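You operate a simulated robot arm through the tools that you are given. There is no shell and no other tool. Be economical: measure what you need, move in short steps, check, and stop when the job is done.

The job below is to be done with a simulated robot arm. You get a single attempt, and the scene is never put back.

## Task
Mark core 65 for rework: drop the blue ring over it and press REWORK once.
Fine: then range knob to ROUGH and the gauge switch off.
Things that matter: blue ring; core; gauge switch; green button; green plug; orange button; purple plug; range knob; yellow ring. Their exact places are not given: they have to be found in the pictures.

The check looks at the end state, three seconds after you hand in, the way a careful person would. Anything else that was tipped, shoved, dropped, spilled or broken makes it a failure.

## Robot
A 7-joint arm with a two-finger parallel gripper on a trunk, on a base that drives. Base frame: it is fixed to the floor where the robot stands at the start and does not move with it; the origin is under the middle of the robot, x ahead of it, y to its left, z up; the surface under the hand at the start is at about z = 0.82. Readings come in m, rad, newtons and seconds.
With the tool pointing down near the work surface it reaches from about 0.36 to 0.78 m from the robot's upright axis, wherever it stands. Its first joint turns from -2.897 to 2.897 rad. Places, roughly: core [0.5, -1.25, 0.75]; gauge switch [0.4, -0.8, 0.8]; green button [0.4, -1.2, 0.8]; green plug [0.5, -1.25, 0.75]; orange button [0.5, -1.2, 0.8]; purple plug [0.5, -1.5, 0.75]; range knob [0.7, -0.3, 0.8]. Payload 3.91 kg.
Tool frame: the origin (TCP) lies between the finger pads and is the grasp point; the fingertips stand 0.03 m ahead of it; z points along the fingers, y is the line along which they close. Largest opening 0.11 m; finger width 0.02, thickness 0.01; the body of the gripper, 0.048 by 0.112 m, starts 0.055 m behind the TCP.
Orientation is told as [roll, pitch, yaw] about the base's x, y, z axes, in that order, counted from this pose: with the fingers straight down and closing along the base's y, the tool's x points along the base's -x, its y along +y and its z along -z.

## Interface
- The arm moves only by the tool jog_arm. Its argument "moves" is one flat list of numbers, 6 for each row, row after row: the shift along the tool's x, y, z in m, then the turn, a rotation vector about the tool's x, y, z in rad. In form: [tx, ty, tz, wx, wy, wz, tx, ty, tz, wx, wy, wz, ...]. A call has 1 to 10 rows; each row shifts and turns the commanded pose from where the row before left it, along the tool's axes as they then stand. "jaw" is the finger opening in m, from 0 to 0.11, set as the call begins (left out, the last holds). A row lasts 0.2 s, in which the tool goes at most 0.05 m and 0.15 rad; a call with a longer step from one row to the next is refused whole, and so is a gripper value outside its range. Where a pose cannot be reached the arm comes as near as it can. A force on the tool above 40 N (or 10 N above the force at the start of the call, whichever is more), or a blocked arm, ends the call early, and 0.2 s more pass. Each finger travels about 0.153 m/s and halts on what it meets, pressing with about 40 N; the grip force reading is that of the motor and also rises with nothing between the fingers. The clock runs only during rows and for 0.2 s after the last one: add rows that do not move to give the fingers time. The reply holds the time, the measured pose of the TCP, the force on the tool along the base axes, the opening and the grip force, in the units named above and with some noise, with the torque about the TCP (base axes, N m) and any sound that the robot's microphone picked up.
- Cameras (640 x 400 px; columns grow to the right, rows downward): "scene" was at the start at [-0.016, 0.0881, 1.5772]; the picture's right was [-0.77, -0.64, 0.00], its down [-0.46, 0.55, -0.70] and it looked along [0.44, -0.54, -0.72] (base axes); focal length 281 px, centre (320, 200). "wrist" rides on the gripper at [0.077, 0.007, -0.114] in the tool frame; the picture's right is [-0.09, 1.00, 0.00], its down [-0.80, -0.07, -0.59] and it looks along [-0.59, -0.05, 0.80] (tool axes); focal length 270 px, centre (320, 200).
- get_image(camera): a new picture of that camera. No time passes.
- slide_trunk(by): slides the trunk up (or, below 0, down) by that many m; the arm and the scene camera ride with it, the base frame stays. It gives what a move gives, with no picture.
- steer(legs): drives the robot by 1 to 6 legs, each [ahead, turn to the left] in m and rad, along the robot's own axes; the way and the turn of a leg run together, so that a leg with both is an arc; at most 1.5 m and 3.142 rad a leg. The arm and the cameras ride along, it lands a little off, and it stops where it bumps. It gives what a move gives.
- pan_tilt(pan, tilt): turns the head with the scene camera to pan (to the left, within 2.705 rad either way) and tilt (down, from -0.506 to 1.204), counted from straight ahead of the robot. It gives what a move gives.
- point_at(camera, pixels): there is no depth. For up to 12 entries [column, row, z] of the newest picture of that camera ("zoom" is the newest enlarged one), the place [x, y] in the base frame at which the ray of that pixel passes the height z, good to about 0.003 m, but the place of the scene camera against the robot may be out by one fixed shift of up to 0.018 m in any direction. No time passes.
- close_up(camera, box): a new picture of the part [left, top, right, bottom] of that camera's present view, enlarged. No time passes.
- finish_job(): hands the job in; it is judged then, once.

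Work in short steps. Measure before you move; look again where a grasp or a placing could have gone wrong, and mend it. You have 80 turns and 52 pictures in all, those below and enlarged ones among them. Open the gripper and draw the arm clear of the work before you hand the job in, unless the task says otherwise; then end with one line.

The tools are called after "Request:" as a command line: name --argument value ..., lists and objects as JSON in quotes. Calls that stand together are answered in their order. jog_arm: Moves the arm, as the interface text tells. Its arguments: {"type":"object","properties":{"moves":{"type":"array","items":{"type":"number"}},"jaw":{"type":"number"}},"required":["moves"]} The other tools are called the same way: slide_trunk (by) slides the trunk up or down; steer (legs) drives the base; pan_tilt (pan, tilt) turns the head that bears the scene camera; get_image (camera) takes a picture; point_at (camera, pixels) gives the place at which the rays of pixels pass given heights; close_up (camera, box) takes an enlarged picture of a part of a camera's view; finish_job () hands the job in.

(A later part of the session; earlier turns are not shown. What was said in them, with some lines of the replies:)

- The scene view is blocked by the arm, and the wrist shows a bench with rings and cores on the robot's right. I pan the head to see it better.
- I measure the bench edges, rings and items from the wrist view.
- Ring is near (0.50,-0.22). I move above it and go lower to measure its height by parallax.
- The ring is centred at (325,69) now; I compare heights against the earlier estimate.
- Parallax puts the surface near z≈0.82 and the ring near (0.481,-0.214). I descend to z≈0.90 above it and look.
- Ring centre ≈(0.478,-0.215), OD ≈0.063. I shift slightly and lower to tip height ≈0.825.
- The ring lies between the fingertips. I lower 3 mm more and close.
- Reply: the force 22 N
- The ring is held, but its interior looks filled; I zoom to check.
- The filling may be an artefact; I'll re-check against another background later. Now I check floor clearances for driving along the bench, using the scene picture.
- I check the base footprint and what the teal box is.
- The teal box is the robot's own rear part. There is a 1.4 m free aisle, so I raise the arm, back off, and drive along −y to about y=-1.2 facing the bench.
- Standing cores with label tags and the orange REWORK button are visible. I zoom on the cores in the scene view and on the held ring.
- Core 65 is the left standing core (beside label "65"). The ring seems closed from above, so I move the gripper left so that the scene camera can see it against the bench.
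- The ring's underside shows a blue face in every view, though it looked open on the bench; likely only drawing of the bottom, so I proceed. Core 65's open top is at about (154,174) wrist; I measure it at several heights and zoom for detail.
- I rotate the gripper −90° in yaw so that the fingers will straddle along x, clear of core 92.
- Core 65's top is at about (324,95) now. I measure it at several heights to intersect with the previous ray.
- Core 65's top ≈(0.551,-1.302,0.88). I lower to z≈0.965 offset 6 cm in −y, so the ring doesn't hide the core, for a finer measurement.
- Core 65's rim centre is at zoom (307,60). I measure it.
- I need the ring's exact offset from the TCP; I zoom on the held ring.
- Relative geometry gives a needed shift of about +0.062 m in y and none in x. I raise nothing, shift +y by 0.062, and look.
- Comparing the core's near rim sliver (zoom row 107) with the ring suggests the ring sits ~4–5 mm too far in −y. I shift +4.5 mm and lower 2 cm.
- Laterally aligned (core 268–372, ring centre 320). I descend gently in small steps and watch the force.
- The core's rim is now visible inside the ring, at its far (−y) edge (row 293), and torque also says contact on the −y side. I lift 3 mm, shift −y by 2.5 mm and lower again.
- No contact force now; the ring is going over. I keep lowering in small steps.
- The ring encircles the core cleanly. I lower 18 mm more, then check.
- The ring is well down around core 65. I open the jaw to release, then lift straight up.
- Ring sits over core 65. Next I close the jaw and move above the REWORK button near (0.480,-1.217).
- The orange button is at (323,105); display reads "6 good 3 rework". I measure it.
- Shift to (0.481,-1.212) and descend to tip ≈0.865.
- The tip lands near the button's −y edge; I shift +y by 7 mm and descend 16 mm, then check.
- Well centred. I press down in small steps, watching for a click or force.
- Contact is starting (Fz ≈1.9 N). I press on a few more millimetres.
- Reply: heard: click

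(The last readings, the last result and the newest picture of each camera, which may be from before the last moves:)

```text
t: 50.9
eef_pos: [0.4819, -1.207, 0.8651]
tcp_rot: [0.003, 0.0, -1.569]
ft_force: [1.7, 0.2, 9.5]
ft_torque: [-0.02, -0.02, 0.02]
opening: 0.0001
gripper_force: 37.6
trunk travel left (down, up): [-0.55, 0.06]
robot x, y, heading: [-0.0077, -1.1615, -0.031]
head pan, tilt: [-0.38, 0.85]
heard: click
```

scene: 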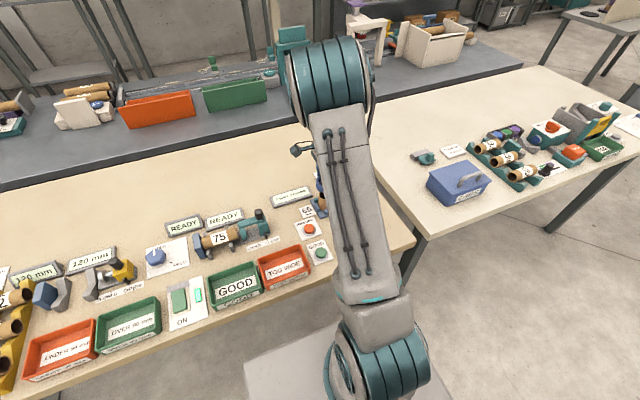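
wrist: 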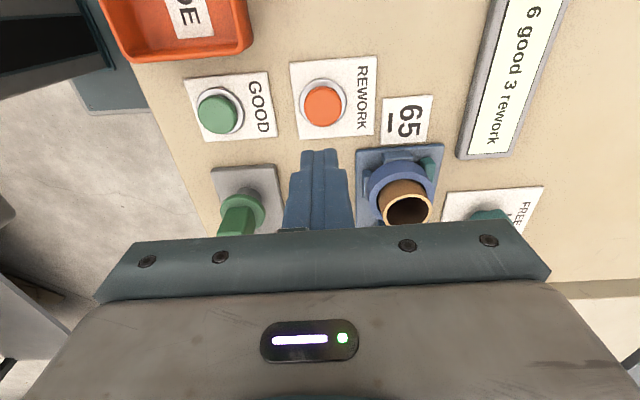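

Click heard. I lift straight up and check the counter display.

Request:
jog_arm --moves '[0, 0, -0.02, 0, 0, 0, 0, 0, -0.03, 0, 0, 0, 0, 0, -0.04, 0, 0, 0, 0, 0, -0.04, 0, 0, 0, 0, 0, -0.04, 0, 0, 0, 0, 0, -0.04, 0, 0, 0, 0, 0, 0, 0, 0, 0]'

Request:
get_image --camera "wrist"

```text
t: 52.5
eef_pos: [0.4819, -1.2061, 1.0739]
tcp_rot: [-0.001, 0.002, -1.568]
ft_force: [0.1, -0.3, -0.4]
ft_torque: [0.01, -0.02, 0.0]
opening: 0.0
gripper_force: 37.7
trunk travel left (down, up): [-0.55, 0.06]
robot x, y, heading: [-0.0102, -1.1621, -0.028]
head pan, tilt: [-0.38, 0.85]
```

```text
16 pictures are left
```

wrist: 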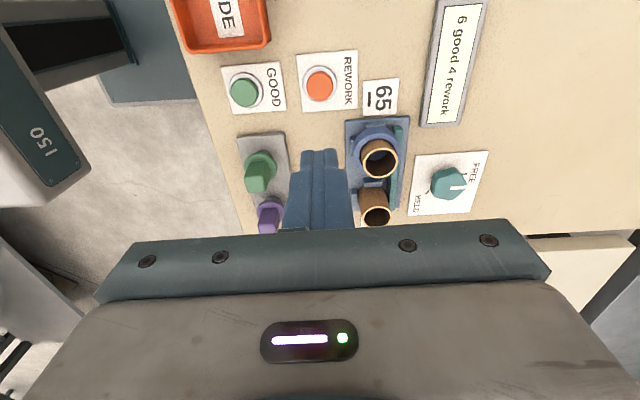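

Counter now reads "4 rework". Next I move toward the ON/OFF switch near (0.4,-0.8) and look.

Request:
jog_arm --moves '[0.042, -0.004, 0, 0, 0, 0, 0.042, -0.004, 0, 0, 0, 0, 0.042, -0.004, 0, 0, 0, 0, 0.042, -0.004, 0, 0, 0, 0, 0.042, -0.004, 0, 0, 0, 0, 0.042, -0.004, 0, 0, 0, 0, 0.042, -0.004, 0, 0, 0, 0, 0.042, -0.004, 0, 0, 0, 0, 0, 0, 0, 0, 0, 0]'

Request:
get_image --camera "wrist"

```text
t: 54.5
eef_pos: [0.4476, -0.869, 1.0729]
tcp_rot: [0.0, 0.0, -1.57]
ft_force: [0.3, 0.3, 0.0]
ft_torque: [0.02, 0.0, 0.0]
opening: 0.0
gripper_force: 37.3
trunk travel left (down, up): [-0.55, 0.06]
robot x, y, heading: [-0.0077, -1.161, -0.029]
head pan, tilt: [-0.38, 0.85]
```

```text
15 pictures are left
```

wrist: 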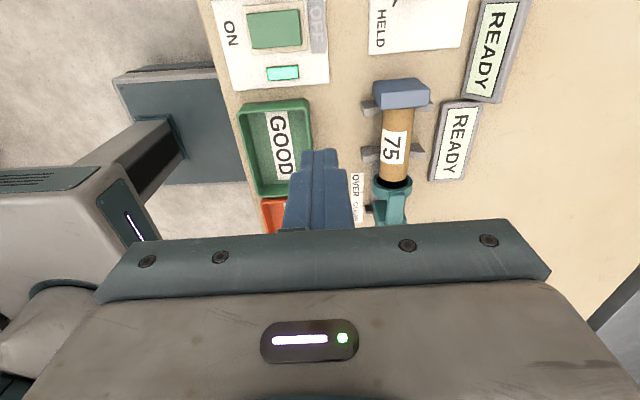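

I move further +y by 0.1 to get a full view of the switch.

Request:
jog_arm --moves '[0.05, -0.01, 0, 0, 0, 0, 0.05, -0.01, 0, 0, 0, 0, 0, 0, 0.03, 0, 0, 0, 0, 0, 0, 0, 0, 0]'

Request:
close_up --camera "wrist" --box '[210, 0, 400, 160]'

```text
refused: row 1 steps farther than a row can; nothing moved
```

```text
2.50 times, centred on (305, 80) of wrist
```

zoom: 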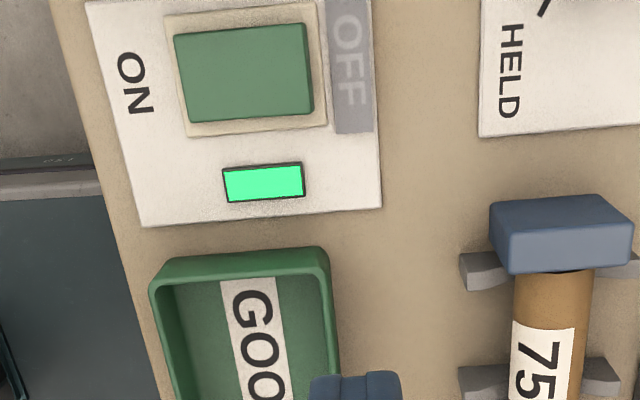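

The rocker is tilted to ON, lamp lit; I must press the OFF end, around zoom (285,70). I measure.

Request:
point_at --camera "zoom" --pixels '[[288, 70, 0.835], [288, 70, 0.845], [243, 75, 0.835], [180, 78, 0.835], [310, 70, 0.845], [350, 85, 0.825]]'

```text
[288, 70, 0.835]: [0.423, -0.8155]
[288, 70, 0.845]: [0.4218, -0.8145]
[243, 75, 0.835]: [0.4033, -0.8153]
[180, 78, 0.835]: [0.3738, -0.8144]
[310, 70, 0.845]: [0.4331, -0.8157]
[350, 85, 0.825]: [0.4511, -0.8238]
```

Move above (0.421,-0.81) and descend to z≈0.91.

Request:
jog_arm --moves '[0.03, -0.013, 0.03, 0, 0, 0, 0.029, -0.0135, 0.03, 0, 0, 0, 0, 0, 0.04, 0, 0, 0, 0, 0, 0.04, 0, 0, 0, 0, 0, 0.023, 0, 0, 0, 0, 0, 0, 0, 0, 0]'

Request:
close_up --camera "wrist" --box '[220, 60, 420, 240]'

```text
t: 55.9
eef_pos: [0.422, -0.8116, 0.9115]
tcp_rot: [0.001, 0.0, -1.569]
ft_force: [-0.2, -0.3, -0.2]
ft_torque: [-0.02, 0.02, 0.01]
opening: 0.0
gripper_force: 38.2
trunk travel left (down, up): [-0.55, 0.06]
robot x, y, heading: [-0.0063, -1.1586, -0.037]
head pan, tilt: [-0.38, 0.85]
```

```text
2.22 times, centred on (320, 150) of wrist
```

zoom: 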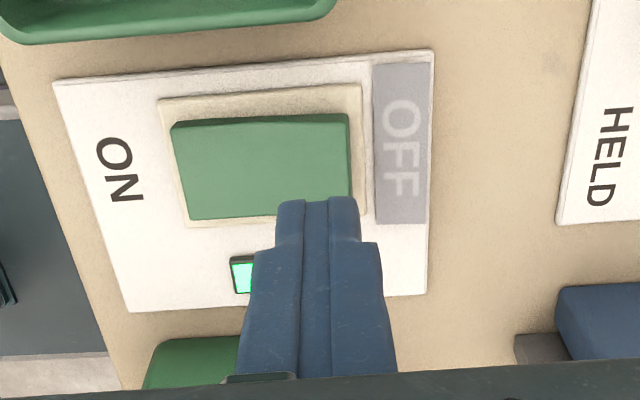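

Alignment is right for the OFF end (tip col 318, rocker right edge 350). I descend gently.

Request:
jog_arm --moves '[0.002, 0, 0.012, 0, 0, 0, 0, 0, 0.01, 0, 0, 0, 0, 0, 0.004, 0, 0, 0, 0, 0, 0.003, 0, 0, 0]'

Request:
close_up --camera "wrist" --box '[220, 60, 420, 240]'

```text
t: 56.9
eef_pos: [0.4227, -0.8085, 0.882]
tcp_rot: [-0.002, 0.001, -1.567]
ft_force: [0.9, 0.2, -0.1]
ft_torque: [-0.02, 0.01, 0.0]
opening: 0.0
gripper_force: 37.6
trunk travel left (down, up): [-0.55, 0.06]
robot x, y, heading: [-0.0085, -1.1607, -0.031]
head pan, tilt: [-0.38, 0.85]
```

```text
2.22 times, centred on (320, 150) of wrist
```

zoom: 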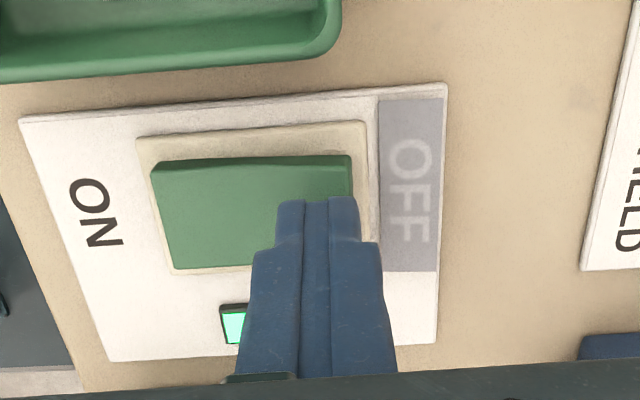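

Request:
jog_arm --moves '[0, 0, 0.003, 0, 0, 0, 0, 0, 0.003, 0, 0, 0, 0, 0, 0.003, 0, 0, 0]'

```text
t: 57.7
eef_pos: [0.4229, -0.8092, 0.8735]
tcp_rot: [0.001, 0.001, -1.566]
ft_force: [0.7, -0.5, -0.4]
ft_torque: [-0.02, 0.0, -0.01]
opening: 0.0
gripper_force: 37.9
trunk travel left (down, up): [-0.55, 0.06]
robot x, y, heading: [-0.0096, -1.1604, -0.035]
head pan, tilt: [-0.38, 0.85]
```

No contact yet; I continue in small steps.

Request:
jog_arm --moves '[0, 0, 0.003, 0, 0, 0, 0, 0, 0.003, 0, 0, 0]'

```text
t: 58.3
eef_pos: [0.4225, -0.8092, 0.8673]
tcp_rot: [0.001, 0.0, -1.568]
ft_force: [-0.1, -0.7, 2.6]
ft_torque: [0.04, 0.02, 0.0]
opening: 0.0002
gripper_force: 37.5
trunk travel left (down, up): [-0.55, 0.06]
robot x, y, heading: [-0.0127, -1.1588, -0.031]
head pan, tilt: [-0.38, 0.85]
heard: click
```

Click heard with contact. I lift off and check lamp and rocker.

Request:
jog_arm --moves '[0, 0, -0.02, 0, 0, 0, 0, 0, -0.04, 0, 0, 0, -0.02, 0, -0.04, 0, 0, 0, -0.03, 0, -0.04, 0, 0, 0, 0, 0, -0.04, 0, 0, 0, 0, 0, 0, 0, 0, 0]'

Request:
get_image --camera "wrist"

```text
t: 59.7
eef_pos: [0.4216, -0.8609, 1.0467]
tcp_rot: [-0.001, 0.001, -1.571]
ft_force: [0.2, -0.2, -0.6]
ft_torque: [-0.01, 0.01, -0.01]
opening: 0.0001
gripper_force: 37.6
trunk travel left (down, up): [-0.55, 0.06]
robot x, y, heading: [-0.0113, -1.1629, -0.029]
head pan, tilt: [-0.38, 0.85]
```

```text
11 pictures are left
```

wrist: 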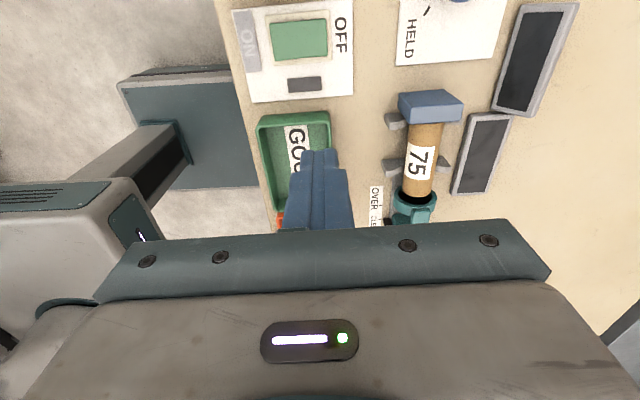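

Switch is OFF and the displays are dark. Now I drive back to about y=-0.2 for the range knob, raising the arm first.

Request:
jog_arm --moves '[0, 0, -0.04, 0, 0, 0, 0, 0, -0.04, 0, 0, 0]'

Request:
steer --legs '[[-0.35, 0], [0, 1.6], [0.92, 0], [0, -1.571], [0.34, 0]]'

```text
t: 60.3
eef_pos: [0.4216, -0.8605, 1.1262]
tcp_rot: [0.002, 0.001, -1.569]
ft_force: [-0.3, 0.5, 0.9]
ft_torque: [-0.03, -0.02, 0.02]
opening: 0.0
gripper_force: 38.0
trunk travel left (down, up): [-0.55, 0.06]
robot x, y, heading: [-0.0091, -1.1585, -0.031]
head pan, tilt: [-0.38, 0.85]
```

```text
t: 76.5
eef_pos: [0.4326, 0.075, 1.1264]
tcp_rot: [-0.001, -0.001, -1.553]
ft_force: [-0.1, 0.6, 0.5]
ft_torque: [0.0, 0.0, -0.06]
opening: 0.0
gripper_force: 37.4
trunk travel left (down, up): [-0.55, 0.06]
robot x, y, heading: [0.0063, -0.2328, -0.016]
head pan, tilt: [-0.38, 0.85]
```

I move the arm over toward the knob near (0.65,-0.29).

Request:
jog_arm --moves '[-0.04, 0.025, 0, 0, 0, 0, -0.04, 0.025, 0, 0, 0, 0, -0.04, 0.025, 0, 0, 0, 0, -0.04, 0.025, 0, 0, 0, 0, -0.04, 0.025, 0, 0, 0, 0, -0.04, 0.025, 0, 0, 0, 0, -0.04, 0.025, 0, 0, 0, 0, -0.04, 0.025, 0, 0, 0, 0, -0.03, 0, 0, 0, 0, 0, 0, 0, 0, 0, 0, 0]' --jaw 0.06

Request:
get_image --camera "wrist"

```text
t: 78.7
eef_pos: [0.6386, -0.2734, 1.1266]
tcp_rot: [-0.001, 0.0, -1.552]
ft_force: [-0.2, 0.7, -0.4]
ft_torque: [-0.02, -0.03, -0.02]
opening: 0.0601
gripper_force: 0.1
trunk travel left (down, up): [-0.55, 0.06]
robot x, y, heading: [0.0058, -0.2325, -0.016]
head pan, tilt: [-0.38, 0.85]
```

```text
10 pictures are left
```

wrist: 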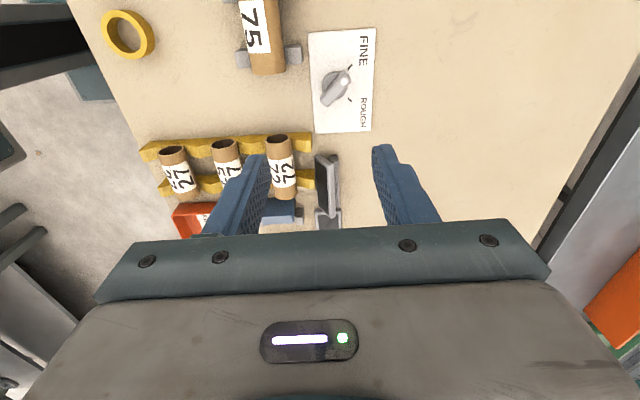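

I zoom on the knob and measure it.

Request:
close_up --camera "wrist" --box '[290, 20, 390, 140]'

Request:
point_at --camera "wrist" --pixels '[[334, 87, 0.83], [334, 87, 0.85], [350, 67, 0.822], [350, 98, 0.822], [326, 98, 0.84], [346, 76, 0.84]]'

```text
3.33 times, centred on (340, 80) of wrist
```

zoom: 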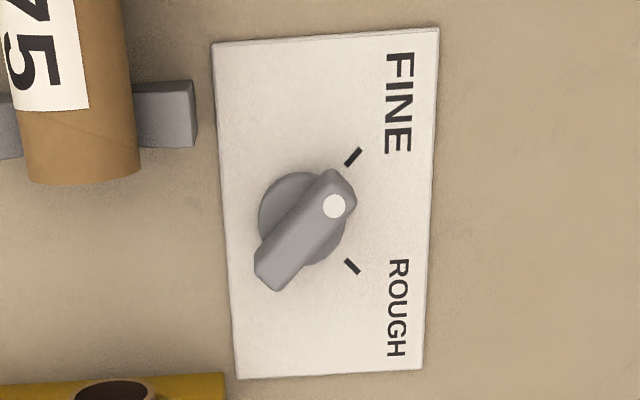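

```text
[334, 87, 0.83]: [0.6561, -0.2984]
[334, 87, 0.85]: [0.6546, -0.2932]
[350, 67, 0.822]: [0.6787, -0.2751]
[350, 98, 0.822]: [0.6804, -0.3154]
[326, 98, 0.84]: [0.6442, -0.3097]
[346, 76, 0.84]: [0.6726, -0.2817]
```

The bar points to FINE (+x+y at 45°); ROUGH is 90° clockwise from above. I turn the gripper to yaw +45° so that the fingers close across the bar.

Request:
jog_arm --moves '[0, 0, 0, 0, 0, -0.146, 0, 0, 0, 0, 0, -0.146, 0, 0, 0, 0, 0, -0.146, 0, 0, 0, 0, 0, -0.146, 0, 0, 0, 0, 0, -0.146, 0, 0, 0, 0, 0, -0.146, 0, 0, 0, 0, 0, -0.146, 0, 0, 0, 0, 0, -0.146]'

Request:
jog_arm --moves '[0, 0, 0, 0, 0, -0.146, 0, 0, 0, 0, 0, -0.146, 0, 0, 0, 0, 0, -0.146, 0, 0, 0, 0, 0, -0.146, 0, 0, 0, 0, 0, -0.146, 0, 0, 0, 0, 0, -0.146, 0, 0, 0, 0, 0, -0.146, 0, 0, 0, 0, 0, -0.147, 0, 0, 0, 0, 0, 0]' --jaw 0.05

```text
t: 80.5
eef_pos: [0.6392, -0.2726, 1.126]
tcp_rot: [0.001, 0.0, -0.382]
ft_force: [0.5, 0.6, -1.5]
ft_torque: [0.01, 0.01, 0.0]
opening: 0.0602
gripper_force: 0.1
trunk travel left (down, up): [-0.55, 0.06]
robot x, y, heading: [0.0092, -0.2334, -0.015]
head pan, tilt: [-0.38, 0.85]
```

```text
t: 82.5
eef_pos: [0.6394, -0.2726, 1.1272]
tcp_rot: [0.0, 0.001, 0.787]
ft_force: [-0.5, 0.3, 1.9]
ft_torque: [-0.01, -0.03, -0.02]
opening: 0.0502
gripper_force: 0.0
trunk travel left (down, up): [-0.55, 0.06]
robot x, y, heading: [0.0054, -0.2318, -0.015]
head pan, tilt: [-0.38, 0.85]
```

Now I move over the knob at ≈(0.659,-0.295) and lower to z≈0.92.

Request:
jog_arm --moves '[0.002, -0.015, 0.03, 0, 0, 0, 0, -0.015, 0.04, 0, 0, 0, 0, 0, 0.045, 0, 0, 0, 0, 0, 0.045, 0, 0, 0, 0, 0, 0.045, 0, 0, 0, 0, 0, 0, 0, 0, 0]'

Request:
close_up --camera "wrist" --box '[200, 20, 440, 240]'

```text
t: 83.9
eef_pos: [0.6583, -0.2942, 0.9232]
tcp_rot: [0.0, -0.001, 0.786]
ft_force: [-0.2, 0.5, -0.1]
ft_torque: [-0.02, 0.0, -0.03]
opening: 0.0499
gripper_force: 0.1
trunk travel left (down, up): [-0.55, 0.06]
robot x, y, heading: [0.007, -0.2315, -0.017]
head pan, tilt: [-0.38, 0.85]
```

```text
1.82 times, centred on (320, 130) of wrist
```

zoom: 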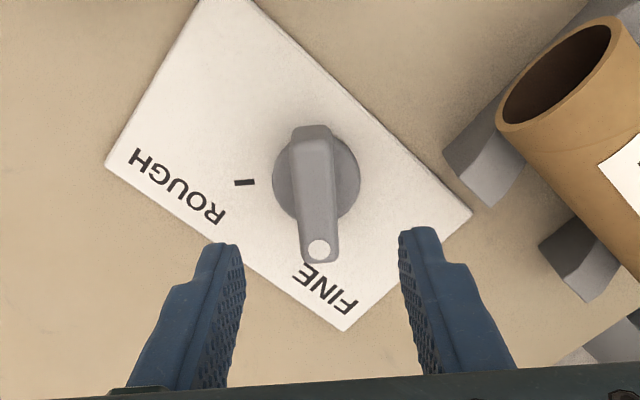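

Bar is aligned with the gap between the fingers. I measure the knob axis precisely.

Request:
point_at --camera "zoom" --pixels '[[317, 178, 0.828], [317, 178, 0.84], [320, 250, 0.85], [310, 130, 0.85], [316, 190, 0.85]]'

```text
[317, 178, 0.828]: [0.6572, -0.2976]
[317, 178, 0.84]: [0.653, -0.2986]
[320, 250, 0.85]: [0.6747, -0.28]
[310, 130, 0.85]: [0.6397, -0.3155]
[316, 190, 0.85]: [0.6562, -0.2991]
```

Allowing for the camera's bias, I shift tx +6 mm, ty −2 mm, lower to tip ≈0.85 and look.

Request:
jog_arm --moves '[0.006, -0.002, 0.02, 0, 0, 0, 0, 0, 0.015, 0, 0, 0, 0, 0, 0.008, 0, 0, 0, 0, 0, 0, 0, 0, 0]'

Request:
close_up --camera "wrist" --box '[200, 40, 440, 240]'

```text
t: 84.9
eef_pos: [0.6557, -0.3007, 0.8784]
tcp_rot: [0.001, 0.0, 0.786]
ft_force: [0.2, -0.4, -0.1]
ft_torque: [0.04, 0.01, -0.01]
opening: 0.05
gripper_force: 0.1
trunk travel left (down, up): [-0.55, 0.06]
robot x, y, heading: [0.0074, -0.2347, -0.018]
head pan, tilt: [-0.38, 0.85]
```

```text
2.00 times, centred on (320, 140) of wrist
```

zoom: 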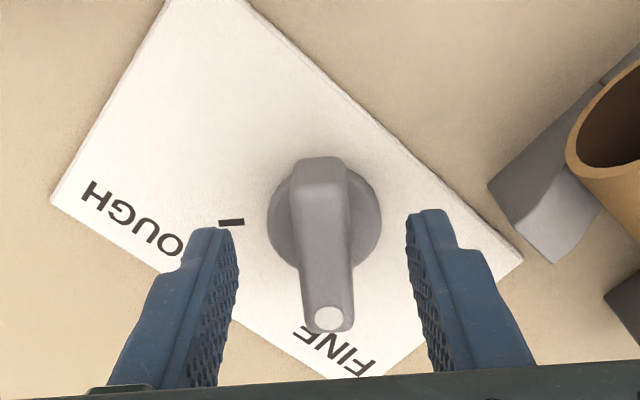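

Fingers straddle the bar around its axis. I lower 9 mm more and close.

Request:
jog_arm --moves '[0, 0, 0.005, 0, 0, 0, 0, 0, 0.004, 0, 0, 0]'

Request:
jog_arm --moves '[0, 0, 0, 0, 0, 0, 0, 0, 0, 0, 0, 0, 0, 0, 0, 0, 0, 0]' --jaw 0.006

Request:
close_up --camera "wrist" --box '[200, 40, 440, 240]'

```text
t: 85.5
eef_pos: [0.6548, -0.3002, 0.8695]
tcp_rot: [-0.001, 0.001, 0.784]
ft_force: [0.4, 0.3, 0.1]
ft_torque: [0.01, -0.01, 0.04]
opening: 0.0501
gripper_force: 0.0
trunk travel left (down, up): [-0.55, 0.06]
robot x, y, heading: [0.0059, -0.234, -0.012]
head pan, tilt: [-0.38, 0.85]
```

```text
t: 86.3
eef_pos: [0.6555, -0.3001, 0.8714]
tcp_rot: [0.0, 0.0, 0.785]
ft_force: [-5.1, 3.0, -0.5]
ft_torque: [-0.06, 0.16, -0.6]
opening: 0.0157
gripper_force: 44.9
trunk travel left (down, up): [-0.55, 0.06]
robot x, y, heading: [0.0063, -0.232, -0.013]
head pan, tilt: [-0.38, 0.85]
```

```text
2.00 times, centred on (320, 140) of wrist
```

zoom: 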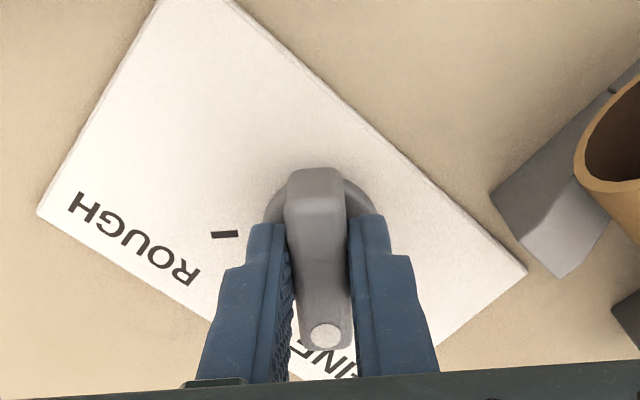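

Firm grip on the bar (opening 0.0157). I turn −90° about base z (tool +z), in two halves.

Request:
jog_arm --moves '[0, 0, 0, 0, 0, 0.13, 0, 0, 0, 0, 0, 0.13, 0, 0, 0, 0, 0, 0.13, 0, 0, 0, 0, 0, 0.13, 0, 0, 0, 0, 0, 0.13, 0, 0, 0, 0, 0, 0.13]'

Request:
jog_arm --moves '[0, 0, 0, 0, 0, 0.13, 0, 0, 0, 0, 0, 0.13, 0, 0, 0, 0, 0, 0.13, 0, 0, 0, 0, 0, 0.13, 0, 0, 0, 0, 0, 0.13, 0, 0, 0, 0, 0, 0.14, 0, 0, 0, 0, 0, 0]'

```text
t: 87.7
eef_pos: [0.653, -0.2964, 0.8702]
tcp_rot: [-0.001, 0.001, 0.006]
ft_force: [-17.5, 13.6, -6.9]
ft_torque: [0.06, -0.72, 0.05]
opening: 0.0159
gripper_force: 45.0
trunk travel left (down, up): [-0.55, 0.06]
robot x, y, heading: [0.0055, -0.2352, -0.011]
head pan, tilt: [-0.38, 0.85]
```

```text
t: 89.3
eef_pos: [0.6539, -0.2953, 0.8704]
tcp_rot: [0.0, 0.001, -0.785]
ft_force: [-14.1, 29.1, -9.2]
ft_torque: [0.57, 0.38, 0.03]
opening: 0.0159
gripper_force: 44.5
trunk travel left (down, up): [-0.55, 0.06]
robot x, y, heading: [0.0056, -0.2337, -0.009]
head pan, tilt: [-0.38, 0.85]
```

Rotated to yaw −0.785. I release, lift, and check the pointer.

Request:
jog_arm --moves '[0, 0, 0, 0, 0, 0, 0, 0, 0, 0, 0, 0]' --jaw 0.05

Request:
jog_arm --moves '[0, 0, -0.02, 0, 0, 0, 0, 0, -0.04, 0, 0, 0, 0, 0, -0.04, 0, 0, 0, 0, 0, -0.04, 0, 0, 0, 0, 0, -0.04, 0, 0, 0, 0, 0, -0.04, 0, 0, 0, 0, 0, 0, 0, 0, 0]'

Request:
close_up --camera "wrist" --box '[180, 0, 460, 240]'

```text
t: 89.9
eef_pos: [0.6562, -0.3014, 0.8719]
tcp_rot: [0.002, -0.002, -0.786]
ft_force: [-0.2, -0.5, 0.1]
ft_torque: [0.0, -0.02, -0.04]
opening: 0.0501
gripper_force: 0.0
trunk travel left (down, up): [-0.55, 0.06]
robot x, y, heading: [0.008, -0.2283, -0.017]
head pan, tilt: [-0.38, 0.85]
```

```text
t: 91.5
eef_pos: [0.6551, -0.2992, 1.0907]
tcp_rot: [0.001, 0.0, -0.786]
ft_force: [0.9, 0.3, -0.1]
ft_torque: [-0.01, 0.0, 0.0]
opening: 0.0499
gripper_force: 0.1
trunk travel left (down, up): [-0.55, 0.06]
robot x, y, heading: [0.0048, -0.2302, -0.018]
head pan, tilt: [-0.38, 0.85]
```

```text
1.67 times, centred on (320, 120) of wrist
```

zoom: 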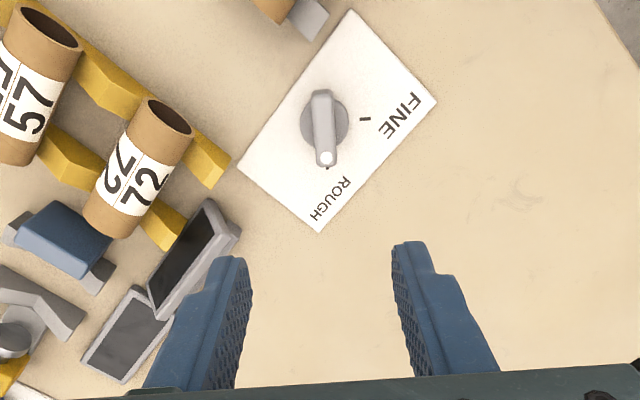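

The pointer is on ROUGH. I draw the arm back with the jaw open and take a last overview of the bench.

Request:
jog_arm --moves '[0.03, 0.03, -0.01, 0, 0, 0, 0.03, 0.03, -0.01, 0, 0, 0, 0.03, 0.03, -0.01, 0, 0, 0, 0.03, 0.03, 0, 0, 0, 0, 0.03, 0.03, 0, 0, 0, 0]' --jaw 0.11

Request:
pan_tilt --pan -1.0 --tilt 0.7

Request:
get_image --camera "scene"

```text
t: 92.7
eef_pos: [0.656, -0.0856, 1.1193]
tcp_rot: [-0.002, 0.002, -0.785]
ft_force: [1.1, -0.1, -0.2]
ft_torque: [-0.04, 0.0, 0.0]
opening: 0.11
gripper_force: 0.0
trunk travel left (down, up): [-0.55, 0.06]
robot x, y, heading: [0.003, -0.2294, -0.01]
head pan, tilt: [-0.38, 0.85]
```

```text
t: 93.7
eef_pos: [0.6557, -0.0867, 1.1197]
tcp_rot: [-0.001, -0.002, -0.787]
ft_force: [0.3, 0.0, -0.3]
ft_torque: [-0.02, -0.01, -0.04]
opening: 0.1097
gripper_force: 0.0
trunk travel left (down, up): [-0.55, 0.06]
robot x, y, heading: [0.005, -0.2276, -0.015]
head pan, tilt: [-1.0, 0.7]
```

```text
4 pictures are left
```

scene: 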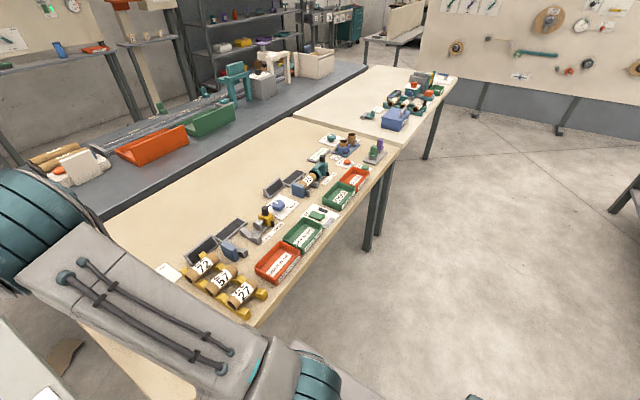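

Everything on the bench is in place, the ring is on core 65 and the arm is clear, so I hand in.

Request:
finish_job

```text
The job is handed in.
```

The blue ring is over core 65 and REWORK was pressed once (the counter went from 3 to 4). The range knob is on ROUGH, and the gauge switch is off. I switched the gauge off before turning the knob, the reverse of the order you gave.
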